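You operate a simulated robot arm through the tools that you are given. There is no shell and no other tool. Be economical: measure what you need, move in short steps, check, and stop when the job is done.

You are at the controls of a simulated two-armed robot. One attempt, no reset.

TASK
Sleeve the green stack and seal it.
Fine: hold the empty sleeve still while the stack goes in; stand it in the collar, keep the bar down till the green lamp lights (over 6 s burns), stand it back; touch the hot bar with nothing else, keep goods off its lever.
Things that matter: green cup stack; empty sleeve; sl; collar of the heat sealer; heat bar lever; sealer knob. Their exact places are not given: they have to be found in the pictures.

It is judged by the outcome, as a careful person would: the job done as asked, and still so three seconds after it is handed in. It fails if anything else is knocked over, pushed out of place, dropped, spilled or broken. Lids that push on must go on centred and level and be pressed home; caps that screw on are set level and turned clockwise until they are tight.

THE ROBOT
Two 6-joint arms with two-finger parallel grippers on one trunk, on a base that drives. Base frame: it is fixed to the floor where the robot stands at the start and does not move with it; the origin is under the middle of the robot, x ahead of it, y to its left, z up. Units: mm, rad, N and s.
The left shoulder is at the start at [60, 187, 1317], the right one opposite. With the tool pointing down near the work surface each hand reaches from about 100 to 600 mm from the robot's upright axis, wherever it stands, measured 20 degrees to its own side. Places, roughly: sl [600, 200, 1000]; collar of the heat sealer [600, 100, 1000]; heat bar lever [700, 0, 1300]; sealer knob [600, -100, 1000]. Payload 1.57 kg a hand.
The tool frame of a hand sits at the grasp point between the pads (the TCP): z along the fingers, y along the line on which they close. The tips reach 30 mm beyond it. Largest opening 110 mm; finger width 24, thickness 12; the body of the gripper, 48 by 112 mm, starts 78 mm behind the TCP.
Orientation is that of the tool frame in the base frame, as a unit quaternion [w, x, y, z]. With the fingers straight down and closing along the base's y, the tool's x points along the base's -x, its y along +y and its z along -z.

THE INTERFACE
- The arms move only by the tool step_arm. It takes "left_deltas", "right_deltas" or both (then of equal length, played together; a hand with none holds still); each is a list of rows, each a list of 7 numbers: the shift along the tool's x, y, z in mm, then the turn, a rotation vector about the tool's x, y, z in rad, then the gripper command, from -1 (shut) to 1 (fully open), values between in proportion. In form: [[dx, dy, dz, ax, ay, az, fingers], ...]. A call has 1 to 12 rows; each row is the pose to reach, as a shift and turn from the pose commanded when the call began, along the tool's axes at that moment. Rows are played at 5 a second. More than 50 mm and 0.15 rad between two rows, or a gripper value outside its range, and nothing of the call is played. Where a pose cannot be reached the arm comes as near as it can. A force on the tool above 40 N (or 10 N above the force at the start of the call, whichever is more), or a blocked arm, ends the call early, and 0.2 s more pass. The fingers move at their own pace (about 153 mm/s each) and stop on an object; they squeeze with about 28 N. The grip force told is the motor's: it shows also when the fingers shut on nothing. Time passes only in rows, and 0.2 s behind the last, so rows that repeat a pose let the fingers close. It gives the time, the measured TCP pose, the force on the tool (base axes), the opening and the grip force at its end, in the units of the frame above (readings bear some noise), and new pictures: "views" is both (left out), scene, wrist or none (wrist: the cameras of the hands that moved).
- Cameras (640 x 400 px; columns grow to the right, rows downward): "scene" is now at [13.2, 22.6, 1868.5]; the picture's right is [0.15, -0.99, 0.00], its down [-0.77, -0.11, -0.63] and it looks along [0.62, 0.09, -0.78] (base axes); focal length 286 px, centre (320, 200). "left" rides on the left gripper at [70, -16, -141] in its tool frame; the picture's right is [0.23, 0.97, 0.00], its down [-0.86, 0.20, -0.48] and it looks along [-0.47, 0.11, 0.88] (tool axes); focal length 222 px, centre (320, 200). "right" rides on the right gripper at [70, 16, -141] in its tool frame; the picture's right is [-0.23, 0.97, 0.00], its down [-0.86, -0.20, -0.48] and it looks along [-0.47, -0.11, 0.88] (tool axes); focal length 222 px, centre (320, 200).
- slide_trunk(by): slides the trunk up (or, below 0, down) by that many mm; the arms and the scene camera ride with it, the base frame stays. It gives what a move gives, with no picture.
- drive_base(legs): drives the robot by 1 to 6 legs, each [ahead, left, turn to the left] in mm, mm and rad, along the robot's own axes; the way and the turn of a leg run together, so that a leg with both is an arc; at most 1500 mm and 3.142 rad a leg. The arms and the cameras ride along, it lands a little off, and it stops where it bumps. It gives what a move gives, and a new picture of the scene camera.
- turn_head(pan, tilt): turns the head with the scene camera to pan (to the left, within 1.501 rad either way) and tilt (down, from -0.506 to 1.204), counted from straight ahead of the robot. It gives what a move gives, and a new picture of the scene camera.
- pixel_to_xyz(camera, pixels): for up to 12 pixels [column, row] of the newest picture of that camera ("zoom" is the newest enlarged one), the place [x, y, z] in the base frame of the surface seen there, good to about 2 mm, but the place of the scene camera against the robot may be out by one fixed shift of up to 18 mm in any direction. It takes no simulated time.
- zoom(camera, box): a new picture of the part [left, top, right, bottom] of that camera's present view, enlarged. It takes no simulated time.
- hand_in(): hands the job in; it is judged then, once.

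Keep the steps short. Do not move on a guess: measure, check each grasp and each placing, and mend mistakes. In all there are 80 turns and 170 pictures (those below and enlarged ones count). Leave the grippers open and the arms clear of the work at the hand-in unless told otherwise, and finish with a single line.

The tools are called as a command line: name --argument value ..., lists and objects as JSON in quotes. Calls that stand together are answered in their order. step_arm: Moves the arms, as the interface text tells. Its arguments: {"type":"object","properties":{"left_deltas":{"type":"array"},"right_deltas":{"type":"array"},"views":{"type":"string","enum":["both","scene","wrist","none"]}},"required":[]} The other tools are called the same way: slide_trunk (by) slides the trunk up or down; drive_base (legs) drives the base; turn_head (pan, tilt) turns the head that bears the scene camera; pixel_to_xyz (camera, pixels) gives the place of the surface under pixels of a picture; zoom (camera, box) takes an enlarged picture of a part of a camera's view; hand_in () hands the job in.

At the start:

```text
clock: 0.0
left_tool_pos: [329.4, 239.0, 1549.8]
left_ee_rot: [0.0, 0.0, 1.0, 0.0]
left_contact_force: [-0.5, -0.1, 0.5]
left_finger_gap: 109.9
left_finger_force: 0.1
right_tool_pos: [333.1, -87.6, 1586.0]
right_ee_rot: [0.0, 0.0, 1.0, 0.0]
right_contact_force: [-0.4, 0.0, -0.1]
right_finger_gap: 109.7
right_finger_force: 0.1
trunk travel left (down, up): [-945.0, 45.0]
robot x, y, heading: [-0.9, -3.0, -0.0]
head pan, tilt: [0.148, 0.892]
```

scene: 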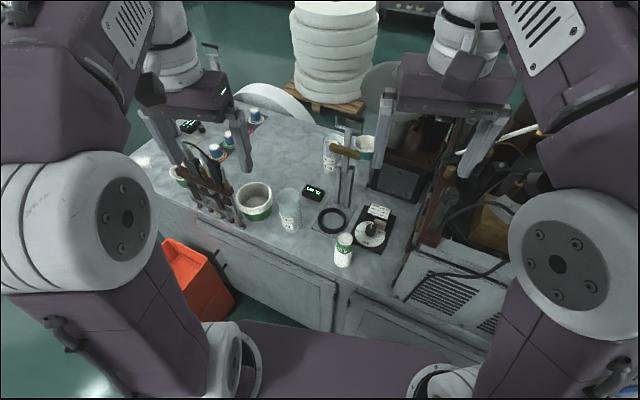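
right: 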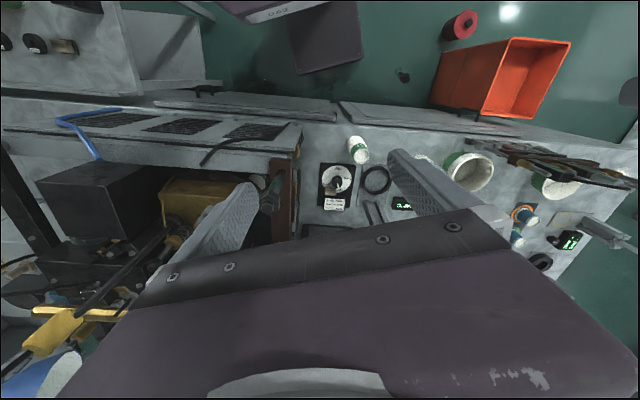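
left: 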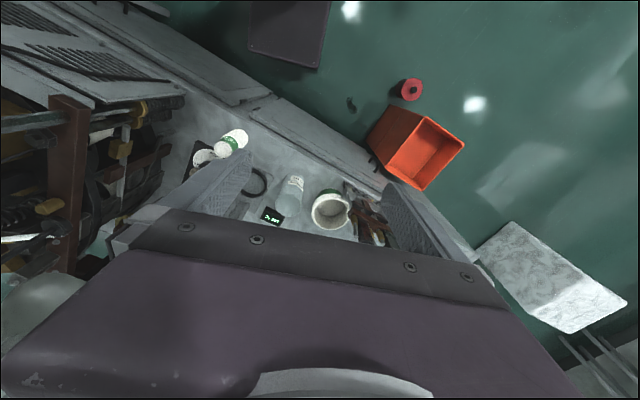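

I see a green-banded cup stack near (344,250), an empty sleeve near (289,208), a ring/collar near (332,220), a dial near (372,232), and a lever near (345,150). I'll zoom in to read them.

zoom --camera "scene" --box '[230, 100, 430, 280]'

pixel_to_xyz --camera "scene" --pixels '[[344, 236], [343, 265], [290, 190], [290, 230], [332, 208], [332, 231], [372, 226], [344, 150], [312, 190], [320, 220], [344, 220], [300, 240]]'

```text
2.22 times, centred on (330, 190) of scene
```

zoom: 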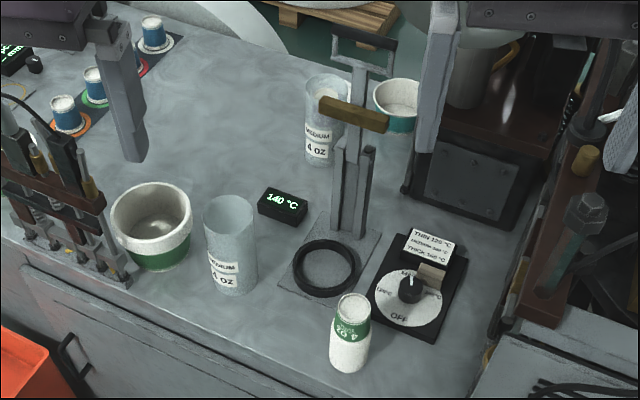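

```text
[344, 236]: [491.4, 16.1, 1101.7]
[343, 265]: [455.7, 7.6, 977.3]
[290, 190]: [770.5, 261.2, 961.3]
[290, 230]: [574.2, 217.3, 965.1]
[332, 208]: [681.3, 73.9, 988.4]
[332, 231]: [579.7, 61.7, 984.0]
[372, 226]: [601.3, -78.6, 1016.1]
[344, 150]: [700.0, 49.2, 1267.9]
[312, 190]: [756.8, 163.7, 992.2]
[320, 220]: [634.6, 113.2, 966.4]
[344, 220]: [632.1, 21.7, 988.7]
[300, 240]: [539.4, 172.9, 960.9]
```

I'll zoom in on the knob and its label, the lever, and the sleeve.

zoom --camera "scene" --box '[340, 195, 404, 255]'

zoom --camera "scene" --box '[265, 170, 365, 270]'

zoom --camera "scene" --box '[310, 105, 410, 205]'

```text
6.67 times, centred on (372, 225) of scene
```

zoom: 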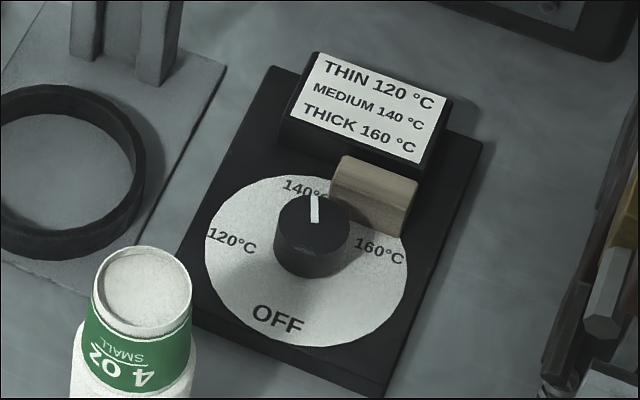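

```text
4.00 times, centred on (315, 220) of scene
```

zoom: 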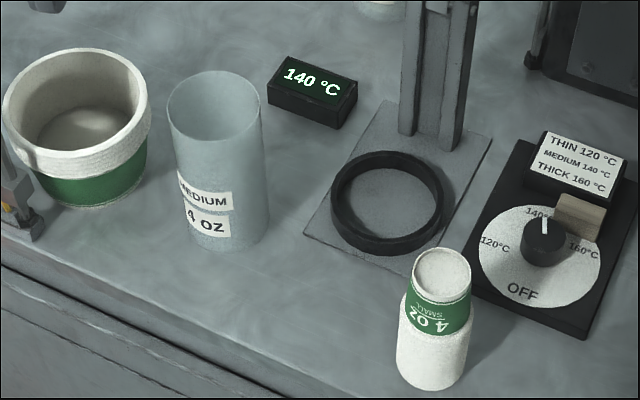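

```text
4.00 times, centred on (360, 155) of scene
```

zoom: 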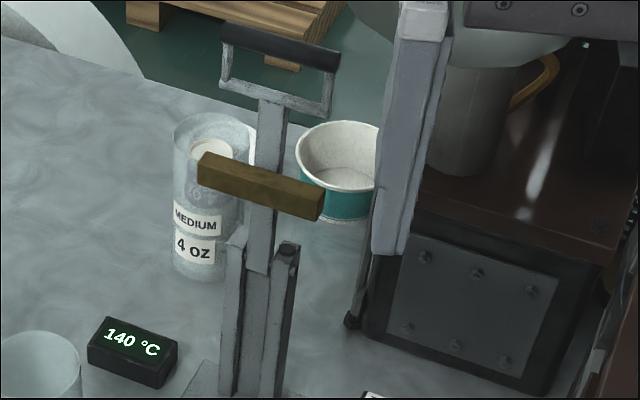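

The sleeve is MEDIUM and the knob is already at 140 °C, with the display matching. Next come the dimensions of the sleeve and stack, starting with the sleeve area.

zoom --camera "scene" --box '[270, 180, 350, 230]'

zoom --camera "scene" --box '[312, 225, 376, 275]'

```text
8.00 times, centred on (310, 205) of scene
```

zoom: 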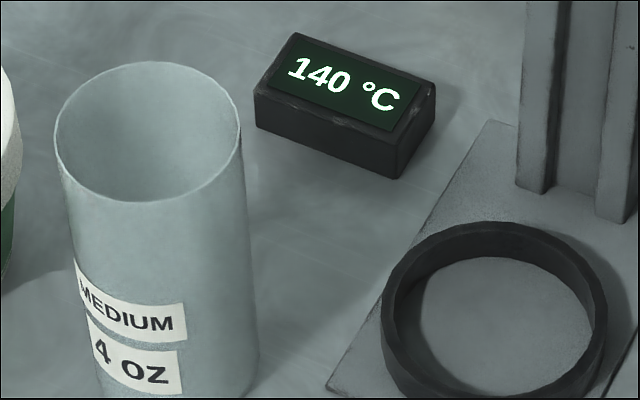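

```text
8.00 times, centred on (344, 250) of scene
```

zoom: 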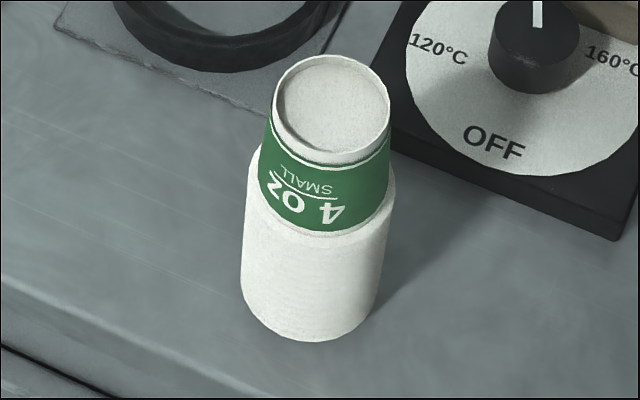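

Now I'll measure stack points on this zoom: top rim, lip step and base edges.

pixel_to_xyz --camera "zoom" --pixels '[[274, 110], [388, 95], [330, 55], [335, 160], [332, 110], [257, 160], [395, 190], [320, 232], [246, 240], [384, 255], [310, 338], [200, 300]]'

pixel_to_xyz --camera "scene" --pixels '[[278, 195], [299, 195], [288, 205], [289, 215], [330, 253], [360, 262]]'

zoom --camera "scene" --box '[270, 180, 350, 230]'

```text
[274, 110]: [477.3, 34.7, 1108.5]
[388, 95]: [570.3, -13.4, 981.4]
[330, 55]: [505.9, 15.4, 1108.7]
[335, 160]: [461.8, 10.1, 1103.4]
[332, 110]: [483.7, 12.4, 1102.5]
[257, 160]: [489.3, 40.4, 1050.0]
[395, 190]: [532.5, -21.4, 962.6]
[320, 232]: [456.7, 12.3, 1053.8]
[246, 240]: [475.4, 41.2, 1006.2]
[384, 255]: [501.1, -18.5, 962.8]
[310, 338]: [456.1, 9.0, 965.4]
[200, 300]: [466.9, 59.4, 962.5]
```

```text
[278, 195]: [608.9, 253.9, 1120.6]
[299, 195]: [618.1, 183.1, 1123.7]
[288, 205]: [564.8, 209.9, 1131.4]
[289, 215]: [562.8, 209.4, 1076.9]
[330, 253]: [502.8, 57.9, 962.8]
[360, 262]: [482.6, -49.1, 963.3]
```

```text
8.00 times, centred on (310, 205) of scene
```

zoom: 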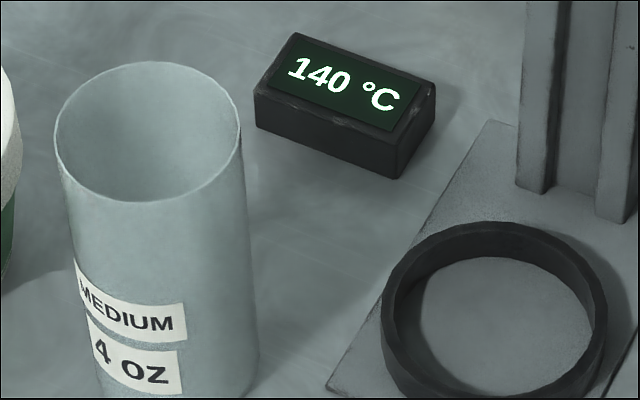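

Next, sleeve rim points and collar points in this zoom.

pixel_to_xyz --camera "zoom" --pixels '[[150, 64], [151, 201], [57, 140], [239, 135], [120, 197], [200, 188], [492, 225], [492, 398], [388, 310], [602, 310], [425, 310], [586, 310]]'

zoom --camera "scene" --box '[310, 110, 390, 160]'

```text
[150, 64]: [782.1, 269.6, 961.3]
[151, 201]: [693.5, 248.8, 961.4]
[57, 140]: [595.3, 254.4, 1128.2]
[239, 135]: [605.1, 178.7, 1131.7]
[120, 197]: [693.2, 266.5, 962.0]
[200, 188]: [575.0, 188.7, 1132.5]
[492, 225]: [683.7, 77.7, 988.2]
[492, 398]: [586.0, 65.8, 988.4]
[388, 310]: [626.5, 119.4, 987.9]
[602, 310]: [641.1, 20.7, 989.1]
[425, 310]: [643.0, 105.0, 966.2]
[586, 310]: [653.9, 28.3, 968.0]
```

```text
8.00 times, centred on (350, 135) of scene
```

zoom: 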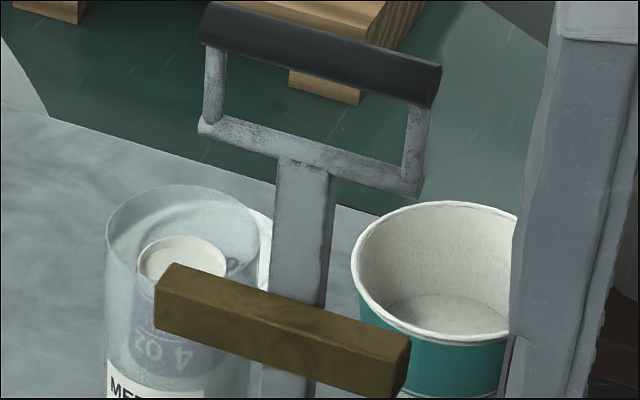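

Next I'll measure the bar and handle on this zoom, plus the neighbours and table edge on the scene picture.

pixel_to_xyz --camera "zoom" --pixels '[[205, 20], [435, 72], [320, 38], [215, 60], [415, 165], [165, 290], [280, 320], [400, 360], [175, 268], [405, 340], [300, 220], [290, 305]]'

pixel_to_xyz --camera "scene" --pixels '[[255, 186], [239, 200], [272, 198], [258, 205], [257, 219], [232, 190], [240, 222], [315, 195], [305, 192], [333, 170], [330, 300], [300, 270]]'

zoom --camera "left" --box '[160, 100, 420, 260]'

```text
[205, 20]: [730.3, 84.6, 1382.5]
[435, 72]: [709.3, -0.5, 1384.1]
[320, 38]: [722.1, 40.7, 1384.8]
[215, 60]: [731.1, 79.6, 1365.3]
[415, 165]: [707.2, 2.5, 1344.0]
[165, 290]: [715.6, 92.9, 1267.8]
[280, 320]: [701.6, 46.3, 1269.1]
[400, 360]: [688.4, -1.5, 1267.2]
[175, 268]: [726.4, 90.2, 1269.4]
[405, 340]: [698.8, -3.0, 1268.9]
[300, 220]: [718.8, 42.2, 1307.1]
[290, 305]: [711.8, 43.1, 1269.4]
```

```text
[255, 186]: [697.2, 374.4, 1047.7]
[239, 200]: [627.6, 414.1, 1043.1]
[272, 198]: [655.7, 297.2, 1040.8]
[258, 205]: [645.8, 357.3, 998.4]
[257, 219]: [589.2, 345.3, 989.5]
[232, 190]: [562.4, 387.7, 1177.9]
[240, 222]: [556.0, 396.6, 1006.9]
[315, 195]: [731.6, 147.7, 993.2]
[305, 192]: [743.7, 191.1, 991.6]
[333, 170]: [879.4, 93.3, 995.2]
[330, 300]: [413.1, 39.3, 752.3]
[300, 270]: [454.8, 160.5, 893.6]
```

```text
2.46 times, centred on (290, 180) of left
```

zoom: 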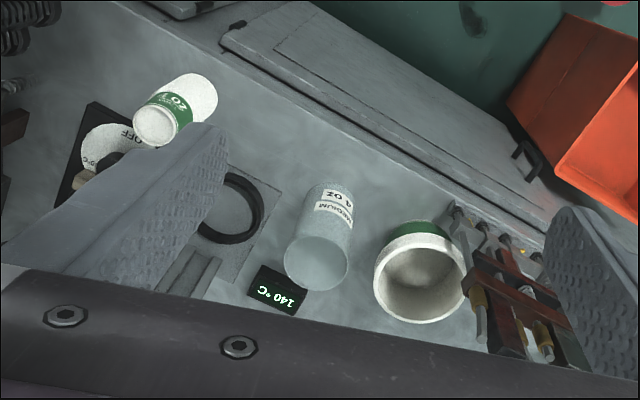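

The bar stands about 70 mm behind the collar centre, so the lever either swings or slides. I'll look at the posts.

zoom --camera "scene" --box '[315, 145, 379, 210]'

pixel_to_xyz --camera "scene" --pixels '[[338, 168], [352, 170], [345, 165], [344, 180], [344, 190], [344, 200], [337, 190], [351, 190], [337, 203], [351, 205], [345, 140]]'

zoom --camera "right" --box '[280, 120, 480, 245]'

```text
6.15 times, centred on (347, 178) of scene
```

zoom: 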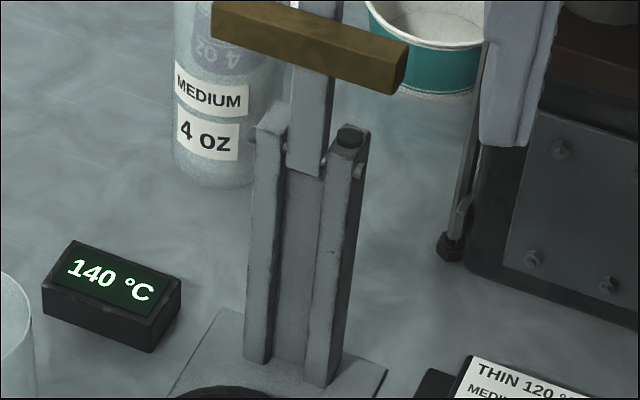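

```text
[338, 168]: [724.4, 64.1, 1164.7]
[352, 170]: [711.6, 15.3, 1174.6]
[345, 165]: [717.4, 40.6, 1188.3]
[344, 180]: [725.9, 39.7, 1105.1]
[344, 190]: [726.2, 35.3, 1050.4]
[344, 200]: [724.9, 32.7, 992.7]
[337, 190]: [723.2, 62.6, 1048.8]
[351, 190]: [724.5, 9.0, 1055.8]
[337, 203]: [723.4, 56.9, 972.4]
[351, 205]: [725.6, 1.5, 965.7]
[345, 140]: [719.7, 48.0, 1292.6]
```

```text
3.20 times, centred on (380, 182) of right
```

zoom: 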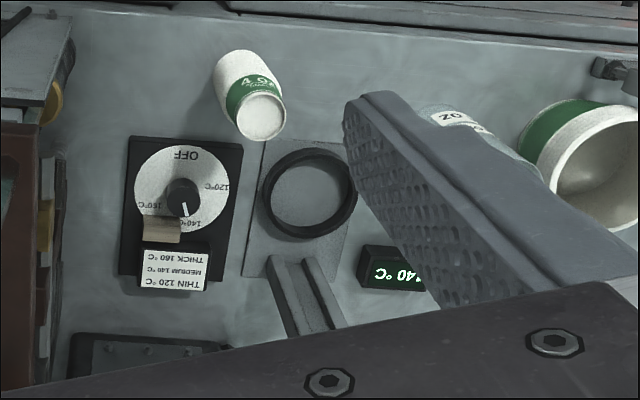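

The lever hinges between the post tops at about z 1170, swinging towards the robot. To find the scene camera's shift, I'll measure the same features with the right wrist camera.

pixel_to_xyz --camera "zoom" --pixels '[[310, 151], [300, 236], [266, 190], [352, 190], [235, 110], [285, 112], [258, 95], [262, 138], [260, 116], [100, 100], [270, 258], [320, 258]]'

pixel_to_xyz --camera "left" --pixels '[[276, 206], [302, 206], [288, 218], [290, 196], [312, 210], [348, 208], [330, 190], [290, 160], [247, 184], [230, 130], [259, 180]]'

```text
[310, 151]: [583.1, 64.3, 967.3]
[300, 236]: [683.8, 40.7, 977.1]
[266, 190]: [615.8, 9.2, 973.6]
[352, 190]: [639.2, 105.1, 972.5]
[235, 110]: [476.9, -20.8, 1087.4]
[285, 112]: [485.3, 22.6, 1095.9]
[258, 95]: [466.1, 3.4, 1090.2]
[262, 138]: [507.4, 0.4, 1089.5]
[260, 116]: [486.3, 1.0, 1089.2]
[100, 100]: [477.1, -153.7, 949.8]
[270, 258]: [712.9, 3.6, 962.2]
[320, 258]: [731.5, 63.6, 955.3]
```

```text
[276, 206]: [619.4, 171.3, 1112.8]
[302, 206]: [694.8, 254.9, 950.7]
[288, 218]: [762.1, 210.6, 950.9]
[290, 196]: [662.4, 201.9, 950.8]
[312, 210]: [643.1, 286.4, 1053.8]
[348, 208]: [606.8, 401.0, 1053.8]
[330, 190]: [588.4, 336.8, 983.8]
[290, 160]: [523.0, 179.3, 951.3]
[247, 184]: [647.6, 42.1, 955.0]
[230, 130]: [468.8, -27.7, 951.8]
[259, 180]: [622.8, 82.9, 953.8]
```

The scene camera reads about (+1, +12, +13) too high. Driving closer needs room, so I'll measure between the base's front and the table front.

pixel_to_xyz --camera "scene" --pixels '[[310, 322], [310, 340], [310, 385], [230, 325], [400, 345], [280, 310], [350, 320], [260, 290], [300, 255], [370, 290]]'

zoom --camera "scene" --box '[180, 230, 460, 400]'

```text
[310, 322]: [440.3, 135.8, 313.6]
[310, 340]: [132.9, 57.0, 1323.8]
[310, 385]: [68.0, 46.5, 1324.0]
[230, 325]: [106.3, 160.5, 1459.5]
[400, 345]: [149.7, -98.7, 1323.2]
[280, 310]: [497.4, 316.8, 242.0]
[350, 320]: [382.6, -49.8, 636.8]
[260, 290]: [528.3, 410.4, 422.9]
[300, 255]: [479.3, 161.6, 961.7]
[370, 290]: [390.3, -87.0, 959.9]
```

```text
2.29 times, centred on (320, 315) of scene
```

zoom: 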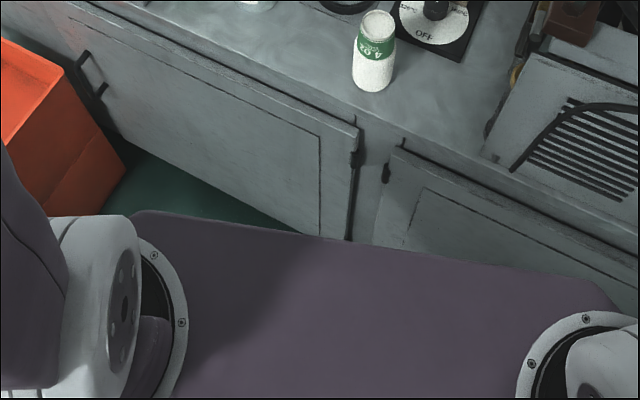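

The table front is around x 385–460, and the targets sit at the edge of reach. I'll drive 80 mm ahead, arms high and clear, and check that it isn't blocked.

drive_base --legs '[[80, 0, 0]]'

```text
clock: 1.1
left_tool_pos: [394.0, 237.9, 1552.0]
left_ee_rot: [0.005, -0.001, 1.0, 0.0]
left_contact_force: [-1.3, 0.1, 1.1]
left_finger_gap: 110.1
left_finger_force: 0.0
right_tool_pos: [397.0, -87.9, 1589.7]
right_ee_rot: [0.005, -0.001, 1.0, 0.0]
right_contact_force: [-1.1, 0.9, 0.7]
right_finger_gap: 109.8
right_finger_force: 0.1
trunk travel left (down, up): [-945.0, 45.0]
robot x, y, heading: [81.7, 5.7, 0.001]
head pan, tilt: [0.148, 0.892]
```

scene: 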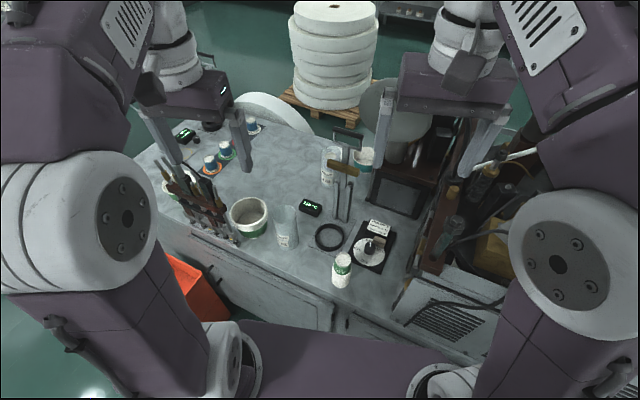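

The drive went through freely. Now the left hand: turn it to point ahead, tilted about 20° down, above and in front of the sleeve at about (540, 205, 1320).

step_arm --left_deltas '[[-14, -4, 26, 0, -0.136, 0, 1], [-28, -8, 52, 0, -0.272, 0, 1], [-43, -11, 77, 0, -0.408, 0, 1], [-57, -15, 103, 0, -0.544, 0, 1], [-71, -19, 129, 0, -0.68, 0, 1], [-85, -23, 155, 0, -0.816, 0, 1], [-100, -27, 180, 0, -0.951, 0, 1], [-114, -30, 206, 0, -1.087, 0, 1], [-128, -34, 232, 0, -1.222, 0, 1]]' --views "both"

```text
clock: 3.1
left_tool_pos: [585.7, 231.3, 1352.5]
left_ee_rot: [0.565, -0.012, 0.824, -0.024]
left_contact_force: [0.0, 0.7, -1.0]
left_finger_gap: 110.0
left_finger_force: 0.0
left hand out of reach, approached as far as the arm can: row 6, 7, 8, 9
right_tool_pos: [418.1, -84.5, 1584.6]
right_ee_rot: [-0.002, -0.001, 1.0, 0.0]
right_contact_force: [0.7, -0.2, 0.0]
right_finger_gap: 109.9
right_finger_force: 0.1
trunk travel left (down, up): [-945.0, 45.0]
robot x, y, heading: [80.7, -2.6, 0.0]
head pan, tilt: [0.148, 0.892]
```

scene: 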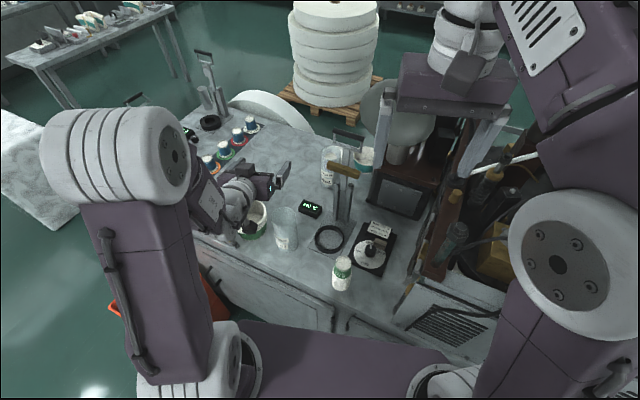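
left: 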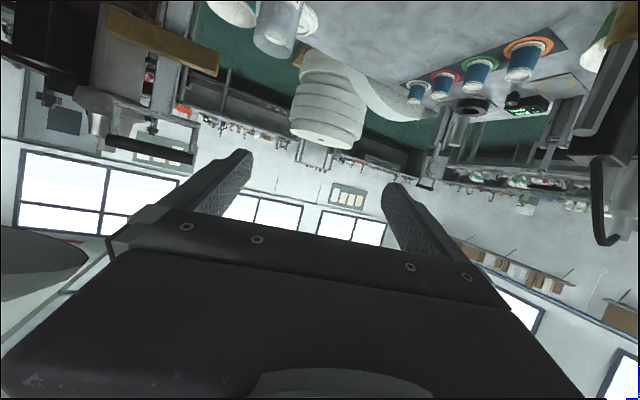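

The left hand is near its inner limit, and the TCP is at (586, 231, 1352). Lowering by 120 mm, still above the sleeve rim, should bring it back within reach.

step_arm --left_deltas '[[37, 0, 14, 0, 0, 0, 1], [75, 0, 29, 0, 0, 0, 1], [112, 0, 43, 0, 0, 0, 1], [112, 0, 43, 0, 0, 0, 1]]' --views "wrist"

```text
clock: 4.1
left_tool_pos: [611.2, 228.3, 1269.2]
left_ee_rot: [0.558, -0.026, 0.828, -0.051]
left_contact_force: [0.4, 0.5, -1.0]
left_finger_gap: 109.9
left_finger_force: 0.0
left hand out of reach, approached as far as the arm can: row 1, 2, 3, 4
right_tool_pos: [410.3, -89.5, 1587.6]
right_ee_rot: [0.0, -0.001, 1.0, 0.001]
right_contact_force: [-0.2, -0.5, -0.4]
right_finger_gap: 110.1
right_finger_force: 0.0
trunk travel left (down, up): [-945.0, 45.0]
robot x, y, heading: [80.0, -0.1, 0.004]
head pan, tilt: [0.148, 0.892]
```

left: 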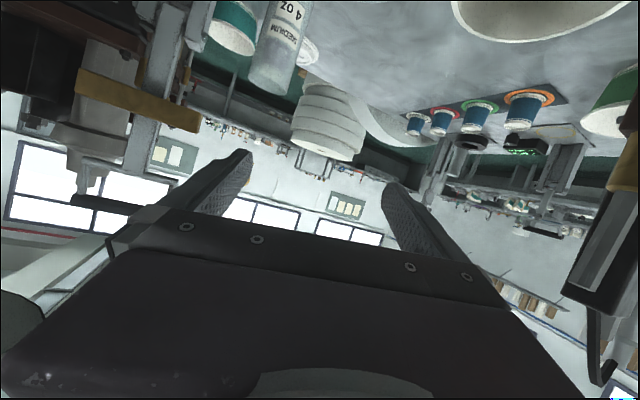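

Horizontal is out of reach this close, so I'll use a 45° tilt instead, which still leaves the sleeve mouth free. Target pre-grasp is (502, 205, 1160).

step_arm --left_deltas '[[17, 0, -7, 0, 0.145, 0, 1], [34, 0, -15, 0, 0.29, 0, 1], [50, 0, -22, 0, 0.436, 0, 1], [50, 0, -22, 0, 0.436, 0, 1], [50, 0, -22, 0, 0.436, 0, 1]]' --views "both"

```text
clock: 5.3
left_tool_pos: [575.4, 223.4, 1228.7]
left_ee_rot: [0.365, -0.015, 0.929, -0.056]
left_contact_force: [0.1, 1.2, -0.7]
left_finger_gap: 110.3
left_finger_force: 0.1
right_tool_pos: [411.8, -87.0, 1585.8]
right_ee_rot: [0.0, -0.001, 1.0, 0.0]
right_contact_force: [0.4, -0.3, 0.3]
right_finger_gap: 109.9
right_finger_force: 0.0
trunk travel left (down, up): [-945.0, 45.0]
robot x, y, heading: [79.3, -3.7, -0.001]
head pan, tilt: [0.148, 0.892]
```

scene: 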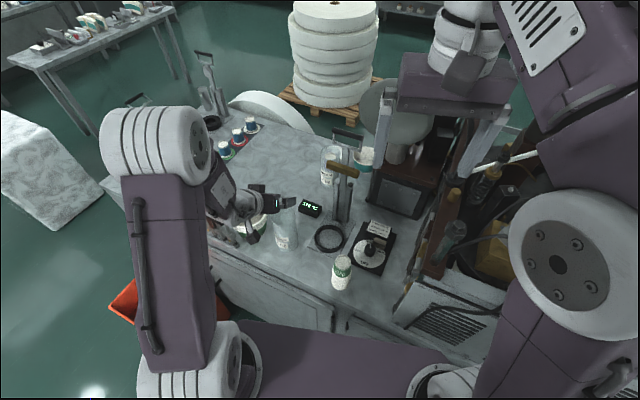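
left: 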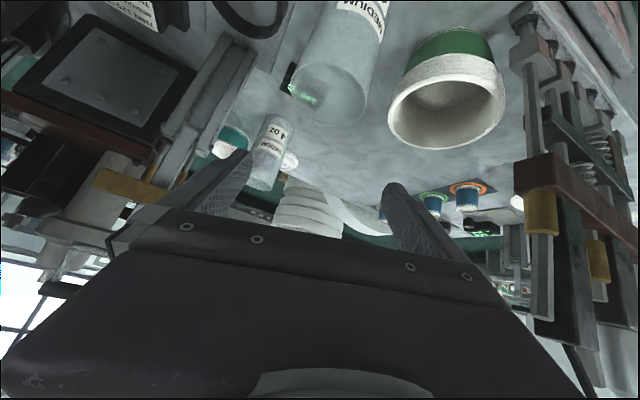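

The arm is reachable here; its command follows the true pose. I'll measure the sleeve rim with the left wrist camera before approaching.

zoom --camera "left" --box '[250, 0, 410, 140]'

pixel_to_xyz --camera "left" --pixels '[[293, 92], [365, 92], [328, 122], [300, 112], [355, 115], [320, 30], [345, 30], [375, 30], [386, 45], [410, 70], [396, 105]]'

```text
2.86 times, centred on (330, 70) of left
```

zoom: 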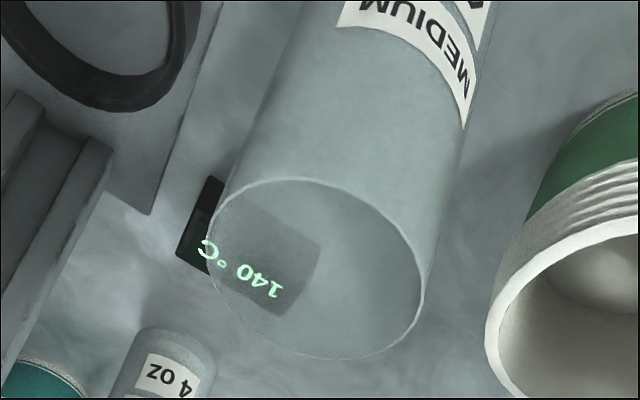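

```text
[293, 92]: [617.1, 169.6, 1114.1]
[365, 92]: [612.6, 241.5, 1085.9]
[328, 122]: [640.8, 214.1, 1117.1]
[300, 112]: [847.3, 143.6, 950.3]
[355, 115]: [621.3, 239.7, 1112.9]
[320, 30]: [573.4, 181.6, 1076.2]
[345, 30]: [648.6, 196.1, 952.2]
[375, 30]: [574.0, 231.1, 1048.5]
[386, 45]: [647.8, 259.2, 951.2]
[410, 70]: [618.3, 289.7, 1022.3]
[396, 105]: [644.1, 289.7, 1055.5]
```

The sleeve centre comes out at about (603.5, 205.5), R 38, rim z ≈ 1118. I'll back off to the pre-grasp (503, 205, 1160) and level the roll.

step_arm --left_deltas '[[34, -4, 1, -0.03, -0.01, 0.024, 1], [67, -7, 2, -0.06, -0.02, 0.048, 1], [100.6, -10.9, 2.8, -0.091, -0.03, 0.072, 1], [100.6, -10.9, 2.8, -0.091, -0.03, 0.072, 1]]' --views "wrist"

```text
clock: 6.3
left_tool_pos: [545.7, 215.0, 1202.5]
left_ee_rot: [0.368, -0.009, 0.929, -0.036]
left_contact_force: [0.3, -1.2, 0.5]
left_finger_gap: 110.1
left_finger_force: 0.2
left hand out of reach, approached as far as the arm can: row 2, 3, 4
right_tool_pos: [412.1, -87.0, 1586.5]
right_ee_rot: [0.0, 0.0, 1.0, 0.001]
right_contact_force: [0.4, 0.2, -0.9]
right_finger_gap: 110.2
right_finger_force: 0.0
trunk travel left (down, up): [-945.0, 45.0]
robot x, y, heading: [79.8, 2.6, 0.003]
head pan, tilt: [0.148, 0.892]
```

left: 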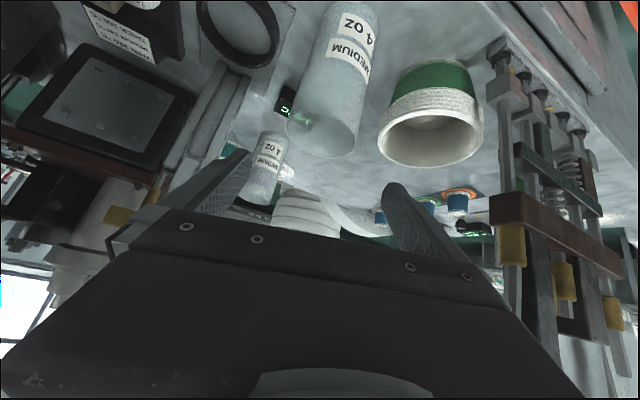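

The left arm is still at its inner limit. Turning the base left will move the left shoulder back and the right one forward, so both hands reach. First I'll lift the left hand 150 mm clear of the rack.

step_arm --left_deltas '[[-34, 0, -36, 0, 0, 0, 1], [-68, 0, -72, 0, 0, 0, 1], [-102, 0, -108, 0, 0, 0, 1]]' --views "none"

drive_base --legs '[[0, 0, 0.35]]'

```text
clock: 7.1
left_tool_pos: [546.4, 227.8, 1351.0]
left_ee_rot: [0.368, -0.009, 0.929, -0.034]
left_contact_force: [-1.0, 0.1, 0.6]
left_finger_gap: 110.1
left_finger_force: 0.2
right_tool_pos: [409.8, -89.4, 1587.5]
right_ee_rot: [0.0, 0.0, 1.0, 0.0]
right_contact_force: [0.8, 0.0, -0.6]
right_finger_gap: 110.2
right_finger_force: 0.0
trunk travel left (down, up): [-945.0, 45.0]
robot x, y, heading: [80.4, -1.2, 0.001]
head pan, tilt: [0.148, 0.892]
```

```text
clock: 8.5
left_tool_pos: [442.4, 372.9, 1349.5]
left_ee_rot: [0.369, -0.171, 0.913, 0.03]
left_contact_force: [-0.1, 0.7, -0.3]
left_finger_gap: 109.9
left_finger_force: 0.0
right_tool_pos: [422.1, 30.9, 1585.9]
right_ee_rot: [0.001, -0.174, 0.985, 0.0]
right_contact_force: [0.0, -0.3, -0.8]
right_finger_gap: 110.0
right_finger_force: 0.1
trunk travel left (down, up): [-945.0, 45.0]
robot x, y, heading: [78.1, 1.3, 0.349]
head pan, tilt: [0.148, 0.892]
```

scene: 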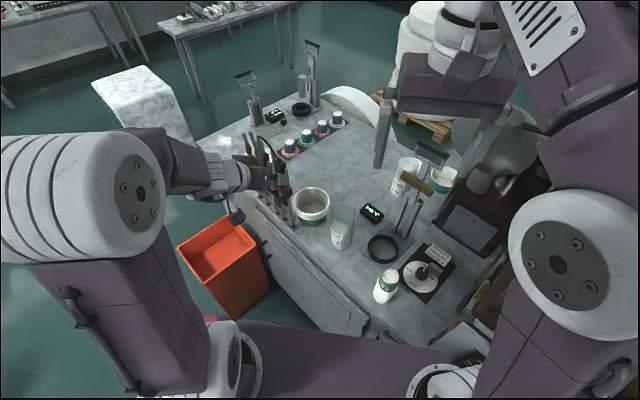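

The turn is done at heading 0.349. Now I'll bring the left hand to the pre-grasp (516, 178, 1152), tilted 45° with heading 0.30.

step_arm --left_deltas '[[23.9, -32.3, 26.2, -0.004, -0.005, 0.013, 1], [47.7, -64.5, 52.3, -0.008, -0.009, 0.026, 1], [71.6, -96.8, 78.5, -0.011, -0.014, 0.04, 1], [95.5, -129, 104.6, -0.015, -0.018, 0.053, 1], [119.3, -161, 130.8, -0.019, -0.023, 0.066, 1], [143.2, -193.6, 156.9, -0.0225, -0.0276, 0.079, 1], [143.2, -193.6, 156.9, -0.0225, -0.0276, 0.079, 1]]' --views "wrist"

```text
clock: 10.1
left_tool_pos: [483.4, 330.5, 1166.0]
left_ee_rot: [0.374, -0.123, 0.919, 0.005]
left_contact_force: [0.3, -0.3, -0.1]
left_finger_gap: 110.1
left_finger_force: 0.1
left hand out of reach, approached as far as the arm can: row 2, 3, 4, 5, 6, 7
right_tool_pos: [420.8, 29.9, 1585.5]
right_ee_rot: [0.001, -0.174, 0.985, 0.001]
right_contact_force: [-0.3, -0.2, -0.1]
right_finger_gap: 109.9
right_finger_force: 0.2
trunk travel left (down, up): [-945.0, 45.0]
robot x, y, heading: [78.7, -1.9, 0.346]
head pan, tilt: [0.148, 0.892]
```

left: 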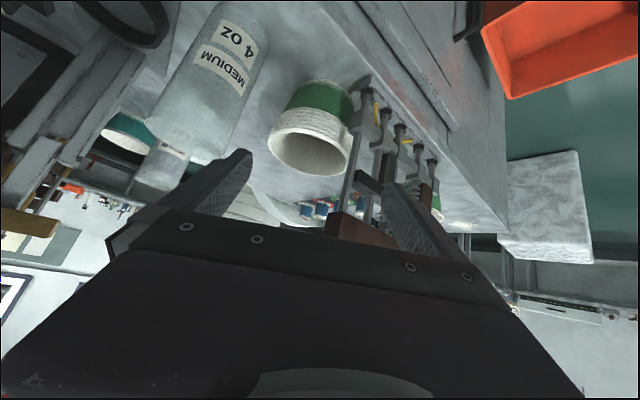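

It's limited again when pulled back sideways. I'll instead go above the sleeve at (603.5, 205.5, 1210) with heading 0, then descend with the fingers astride. I go up first, then across.

step_arm --left_deltas '[[-27.6, -3.3, -28.8, 0, 0, 0, 1], [-39.1, -33.2, -15.4, 0.02, -0.002, 0.044, 1], [-50.6, -63, -2, 0.041, -0.005, 0.088, 1], [-62.2, -92.9, 11.3, 0.062, -0.007, 0.133, 1], [-73.7, -122.7, 24.7, 0.082, -0.01, 0.177, 1], [-85.2, -152.6, 38.1, 0.103, -0.012, 0.221, 1], [-85.2, -152.6, 38.1, 0.103, -0.012, 0.221, 1]]' --views "wrist"

```text
clock: 11.7
left_tool_pos: [594.1, 248.7, 1196.0]
left_ee_rot: [0.381, -0.002, 0.924, -0.003]
left_contact_force: [-0.1, -0.4, 0.6]
left_finger_gap: 110.0
left_finger_force: 0.0
left hand out of reach, approached as far as the arm can: row 3, 4, 5, 6, 7
right_tool_pos: [422.4, 31.5, 1586.1]
right_ee_rot: [-0.001, -0.174, 0.985, 0.0]
right_contact_force: [-0.2, -0.1, 0.5]
right_finger_gap: 109.9
right_finger_force: 0.1
trunk travel left (down, up): [-945.0, 45.0]
robot x, y, heading: [76.8, 1.5, 0.345]
head pan, tilt: [0.148, 0.892]
```

left: 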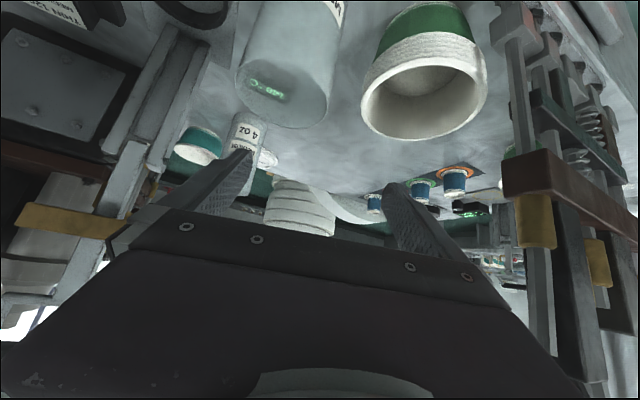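

The left arm can't point ahead while reaching inwards. The better grip is the hand coming from the robot's left, pointing inwards and 45° down, with the base back at heading 0. First I'll retract the left hand high and pointing down, then turn back.

step_arm --left_deltas '[[-15, 7.5, -42, 0, 0.098, 0, 1], [-30, 15, -83, 0, 0.196, 0, 1], [-45, 22, -125, 0, 0.294, 0, 1], [-59, 30, -166, 0, 0.392, 0, 1], [-74, 37, -208, 0, 0.49, 0, 1], [-89, 45, -250, 0, 0.588, 0, 1], [-104, 52, -291, 0, 0.687, 0, 1], [-119, 60, -333, 0, 0.785, 0, 1], [-119, 60, -333, 0, 0.785, 0, 1]]' --views "none"

drive_base --legs '[[0, 0, -0.345]]'

```text
clock: 13.7
left_tool_pos: [439.9, 312.2, 1518.6]
left_ee_rot: [-0.001, -0.003, 1.0, -0.002]
left_contact_force: [0.1, -0.7, -0.6]
left_finger_gap: 110.0
left_finger_force: 0.1
left hand out of reach, approached as far as the arm can: row 2
right_tool_pos: [422.9, 30.9, 1585.0]
right_ee_rot: [0.0, -0.173, 0.985, 0.0]
right_contact_force: [0.1, -0.3, 0.4]
right_finger_gap: 110.0
right_finger_force: 0.1
trunk travel left (down, up): [-945.0, 45.0]
robot x, y, heading: [80.9, -1.4, 0.352]
head pan, tilt: [0.148, 0.892]
```

```text
clock: 15.2
left_tool_pos: [523.1, 173.5, 1518.5]
left_ee_rot: [0.0, 0.167, 0.986, -0.002]
left_contact_force: [-0.5, -0.3, -0.2]
left_finger_gap: 110.1
left_finger_force: 0.1
right_tool_pos: [412.4, -83.1, 1585.9]
right_ee_rot: [-0.001, -0.005, 1.0, -0.001]
right_contact_force: [0.1, 0.2, 0.8]
right_finger_gap: 109.8
right_finger_force: 0.0
trunk travel left (down, up): [-945.0, 45.0]
robot x, y, heading: [78.9, -1.3, 0.013]
head pan, tilt: [0.148, 0.892]
```

scene: 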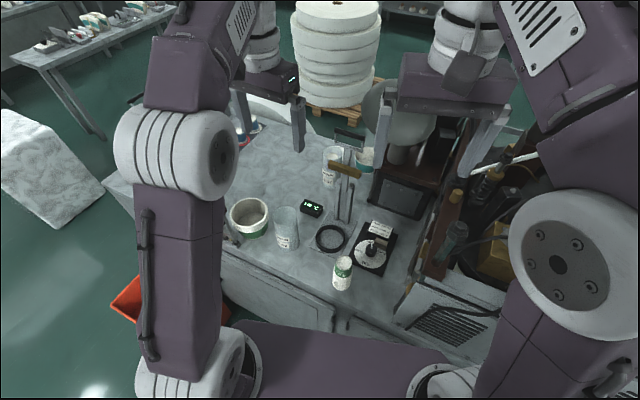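

The base is back at heading 0. Now I'll yaw the left hand so it closes along base x, moving to about (560, 300, 1400).

step_arm --left_deltas '[[0.7, 14.6, 13, 0, 0, 0.137, 1], [1.4, 29, 26, 0, 0, 0.275, 1], [2.2, 43.7, 39, 0, 0, 0.412, 1], [2.9, 58, 52, 0, 0, 0.55, 1], [3.6, 73, 65.5, 0, 0, 0.687, 1], [4.3, 87, 79, 0, 0, 0.825, 1], [5, 102, 92, 0, 0, 0.962, 1], [5.8, 116, 105, 0, 0, 1.1, 1], [6.5, 131, 118, 0, 0, 1.237, 1], [6.5, 131, 118, 0, 0, 1.237, 1]]' --views "none"

```text
clock: 17.4
left_tool_pos: [559.7, 299.0, 1400.3]
left_ee_rot: [0.0, 0.709, 0.705, -0.001]
left_contact_force: [-0.3, 0.6, -0.1]
left_finger_gap: 109.9
left_finger_force: 0.1
right_tool_pos: [412.6, -83.7, 1586.2]
right_ee_rot: [0.0, -0.005, 1.0, 0.0]
right_contact_force: [0.9, 0.3, -0.2]
right_finger_gap: 109.7
right_finger_force: 0.0
trunk travel left (down, up): [-945.0, 45.0]
robot x, y, heading: [80.8, -0.3, 0.008]
head pan, tilt: [0.148, 0.892]
```

Reached exactly. Next I'll tilt 45° inwards and lower to the pre-grasp (603.5, 300, 1155).

step_arm --left_deltas '[[0, 7.3, 41, 0, -0.131, 0, 1], [0, 14.7, 82, 0, -0.262, 0, 1], [0, 22, 122, 0, -0.393, 0, 1], [0.5, 29.3, 163, 0, -0.523, 0, 1], [1, 36.6, 204, 0, -0.654, 0, 1], [1, 44, 245, 0, -0.785, 0, 1], [1, 44, 245, 0, -0.785, 0, 1]]' --views "both"

```text
clock: 19.0
left_tool_pos: [590.5, 294.4, 1160.2]
left_ee_rot: [0.271, 0.653, 0.652, -0.272]
left_contact_force: [-0.1, 0.0, 0.8]
left_finger_gap: 109.9
left_finger_force: 0.0
left hand out of reach, approached as far as the arm can: row 6, 7
right_tool_pos: [411.6, -85.9, 1586.2]
right_ee_rot: [0.001, -0.004, 1.0, -0.001]
right_contact_force: [0.5, -0.2, -0.1]
right_finger_gap: 109.9
right_finger_force: 0.0
trunk travel left (down, up): [-945.0, 45.0]
robot x, y, heading: [79.3, -3.2, 0.01]
head pan, tilt: [0.148, 0.892]
```

scene: 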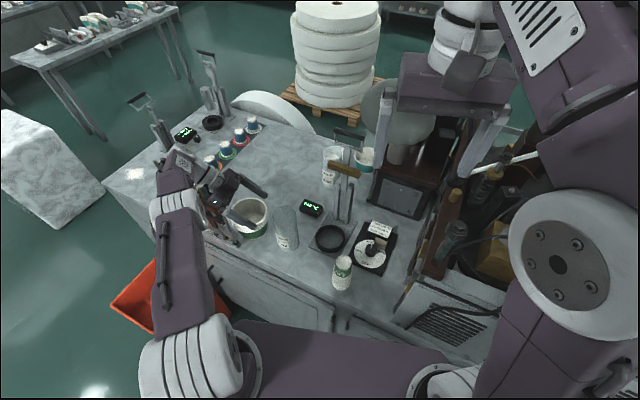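
left: 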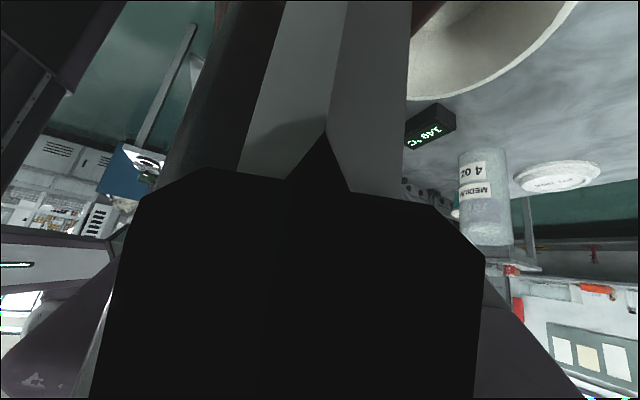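

The left wrist view is mostly blocked by something close, maybe the rack. I'll zoom in to check clearance before moving on.

zoom --camera "scene" --box '[150, 130, 310, 260]'

pixel_to_xyz --camera "left" --pixels '[[300, 100], [375, 100], [200, 100], [300, 300], [200, 300], [450, 30]]'

```text
3.08 times, centred on (230, 195) of scene
```

zoom: 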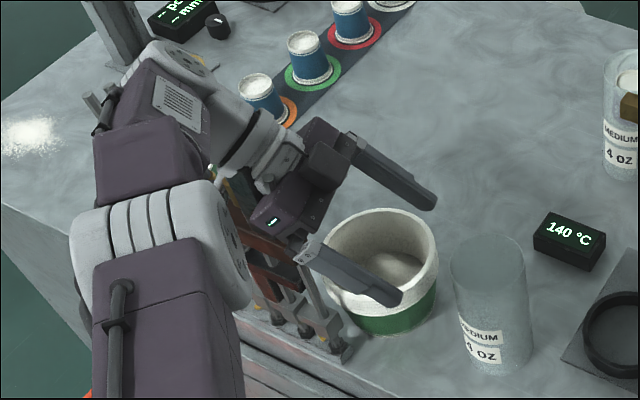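

```text
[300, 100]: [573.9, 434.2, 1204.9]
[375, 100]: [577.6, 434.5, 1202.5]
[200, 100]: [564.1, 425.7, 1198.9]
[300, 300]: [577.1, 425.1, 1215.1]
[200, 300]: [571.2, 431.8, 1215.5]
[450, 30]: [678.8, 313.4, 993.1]
```

Rack parts lie within 20 mm of the camera, so tilting in from the left here is unsafe. Instead I'll pick the sleeve up from above by its rim, stand it in open space, and take the tilted hold there. The hand goes up and back to pointing down over the sleeve at (603.5, 205.5, 1300).

step_arm --left_deltas '[[-35, 0, -35, 0, 0, 0, 1], [-56, 2, -35, 0, 0.131, 0, 1], [-77, 4, -35, 0, 0.262, 0, 1], [-98, 7, -35, 0, 0.393, 0, 1], [-120, 9, -36, 0, 0.524, 0, 1], [-141, 11, -36, 0, 0.655, 0, 1], [-162, 13, -36, 0, 0.785, 0, 1], [-162, 13, -36, 0, 0.785, 0, 1]]' --views "wrist"

```text
clock: 20.8
left_tool_pos: [604.9, 204.7, 1300.0]
left_ee_rot: [0.0, 0.708, 0.707, 0.0]
left_contact_force: [0.0, 0.5, 0.3]
left_finger_gap: 110.1
left_finger_force: 0.1
right_tool_pos: [413.4, -84.7, 1586.3]
right_ee_rot: [0.0, -0.005, 1.0, 0.0]
right_contact_force: [-0.2, 0.3, -0.4]
right_finger_gap: 109.8
right_finger_force: 0.1
trunk travel left (down, up): [-945.0, 45.0]
robot x, y, heading: [82.1, -1.5, 0.012]
head pan, tilt: [0.148, 0.892]
```

left: 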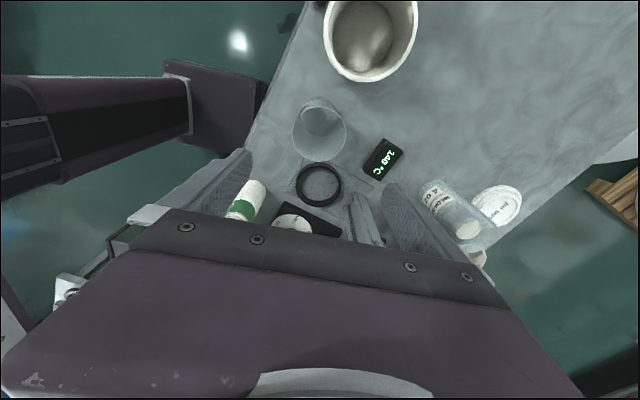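

The hand is centred over the sleeve. I'll lower 205 mm with the fingers astride the rim, then close.

step_arm --left_deltas '[[0, -1, 45, 0, 0, 0, 1], [0.5, -1.4, 90, 0, 0, 0, 1], [0.8, -1.4, 135, 0, 0, 0, 1], [0.8, -1.4, 175, 0, 0, 0, 1], [0.8, -1.4, 205, 0, 0, 0, 1], [0.8, -1.4, 205, 0, 0, 0, 1], [0.8, -1.4, 205, 0, 0, 0, 0.3], [0.8, -1.4, 205, 0, 0, 0, -0.2], [0.8, -1.4, 205, 0, 0, 0, -0.2]]' --views "wrist"

```text
clock: 22.8
left_tool_pos: [603.5, 206.5, 1096.9]
left_ee_rot: [0.0, 0.707, 0.707, -0.002]
left_contact_force: [-0.5, -0.2, 0.6]
left_finger_gap: 80.5
left_finger_force: 27.8
right_tool_pos: [413.3, -85.7, 1586.5]
right_ee_rot: [0.0, -0.004, 1.0, 0.0]
right_contact_force: [-0.3, -0.1, -0.3]
right_finger_gap: 109.9
right_finger_force: 0.0
trunk travel left (down, up): [-945.0, 45.0]
robot x, y, heading: [80.8, -3.2, 0.005]
head pan, tilt: [0.148, 0.892]
```

left: 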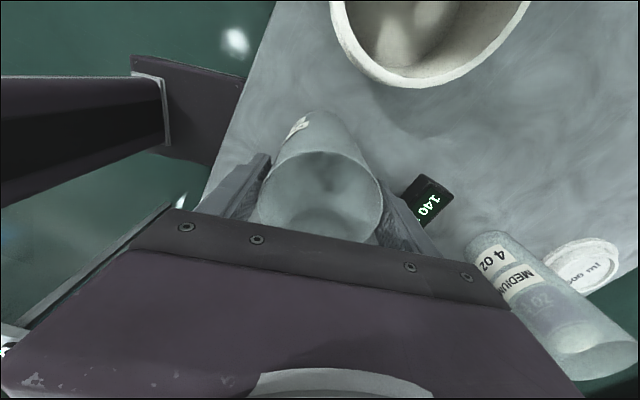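

The sleeve is gripped at 80.5 mm. I'll lift it 60 mm, carry it to open space at (530, 100), lower it to the same height and release.

step_arm --left_deltas '[[0, 0, -30, 0, 0, 0, -0.2], [0, 0, -60, 0, 0, 0, -0.2], [-36, -25, -60, 0, 0, 0, -0.2], [-72, -50, -60, 0, 0, 0, -0.2], [-106.5, -73.5, -60, 0, 0, 0, -0.2], [-106.5, -73.5, -60, 0, 0, 0, -0.2], [-106.5, -73.5, -30, 0, 0, 0, -0.2], [-106.5, -73.5, -8, 0, 0, 0, -0.2], [-106.5, -73.5, -1, 0, 0, 0, -0.2], [-106.5, -73.5, 0, 0, 0, 0, -0.2], [-106.5, -73.5, 0, 0, 0, 0, -0.2]]' --views "both"

```text
clock: 25.2
left_tool_pos: [529.8, 98.8, 1096.7]
left_ee_rot: [0.001, 0.708, 0.706, -0.001]
left_contact_force: [-1.3, 0.7, 7.4]
left_finger_gap: 80.8
left_finger_force: 28.1
right_tool_pos: [411.9, -86.8, 1585.7]
right_ee_rot: [0.0, -0.004, 1.0, 0.0]
right_contact_force: [0.5, 0.2, 0.6]
right_finger_gap: 110.1
right_finger_force: 0.1
trunk travel left (down, up): [-945.0, 45.0]
robot x, y, heading: [79.0, 0.5, 0.007]
head pan, tilt: [0.148, 0.892]
```

scene: 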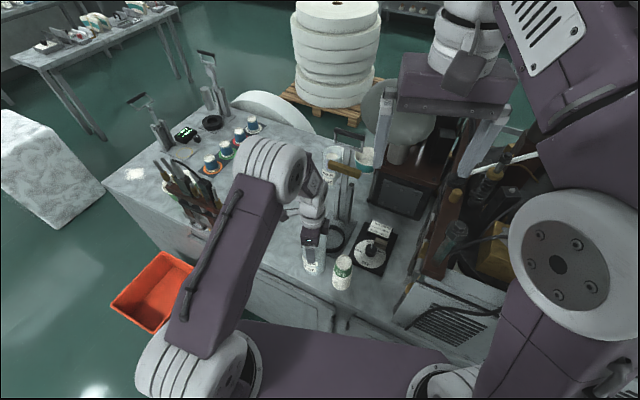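
left: 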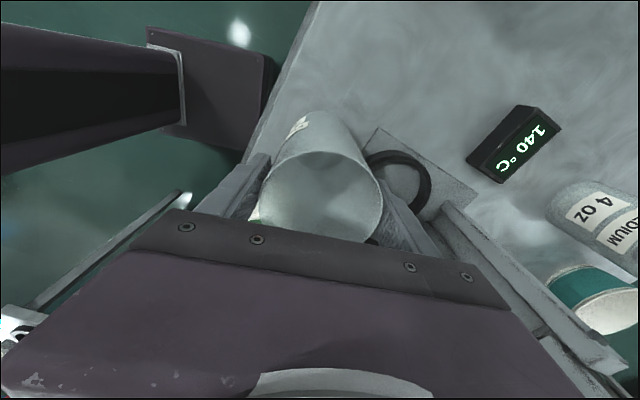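

The sleeve stands on the table with about 7 N of contact. I'll open and swing the hand in place about the closing axis to a 49° tilt, lowering the TCP to 1062, while the fingers stay astride.

step_arm --left_deltas '[[0, 0, 0, 0, 0, 0, 1], [0, 0, 0, 0, 0, 0, 1], [-0.5, 0, 6, 0, -0.142, 0, 1], [-0.5, 0, 12, 0, -0.284, 0, 1], [-0.5, 0, 18, 0, -0.425, 0, 1], [-0.5, 0, 24, 0, -0.567, 0, 1], [-0.5, 0, 30, 0, -0.709, 0, 1], [-0.5, 0, 35, 0, -0.85, 0, 1], [-0.5, 0, 35, 0, -0.85, 0, 1]]' --views "both"

```text
clock: 27.2
left_tool_pos: [530.7, 97.8, 1062.0]
left_ee_rot: [0.293, 0.644, 0.643, -0.293]
left_contact_force: [0.5, -1.0, 0.4]
left_finger_gap: 110.0
left_finger_force: 0.0
right_tool_pos: [412.5, -85.0, 1585.4]
right_ee_rot: [0.0, -0.004, 1.0, 0.0]
right_contact_force: [0.3, -0.1, 0.3]
right_finger_gap: 110.1
right_finger_force: 0.0
trunk travel left (down, up): [-945.0, 45.0]
robot x, y, heading: [79.6, 1.0, 0.01]
head pan, tilt: [0.148, 0.892]
```

scene: 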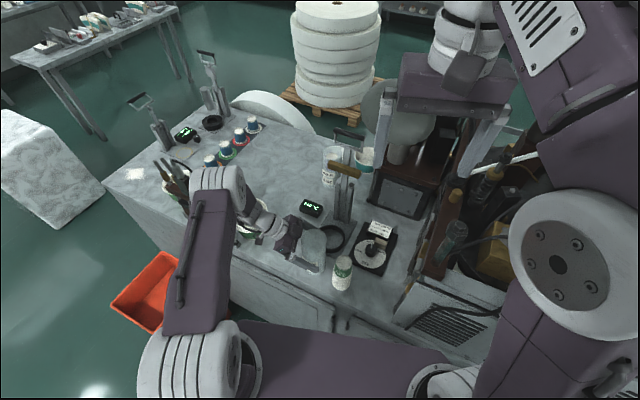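
left: 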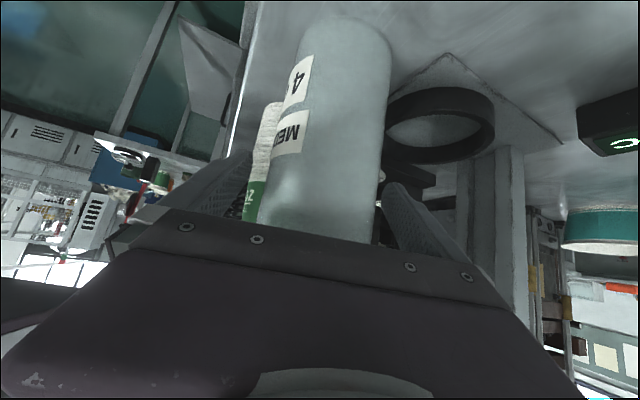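

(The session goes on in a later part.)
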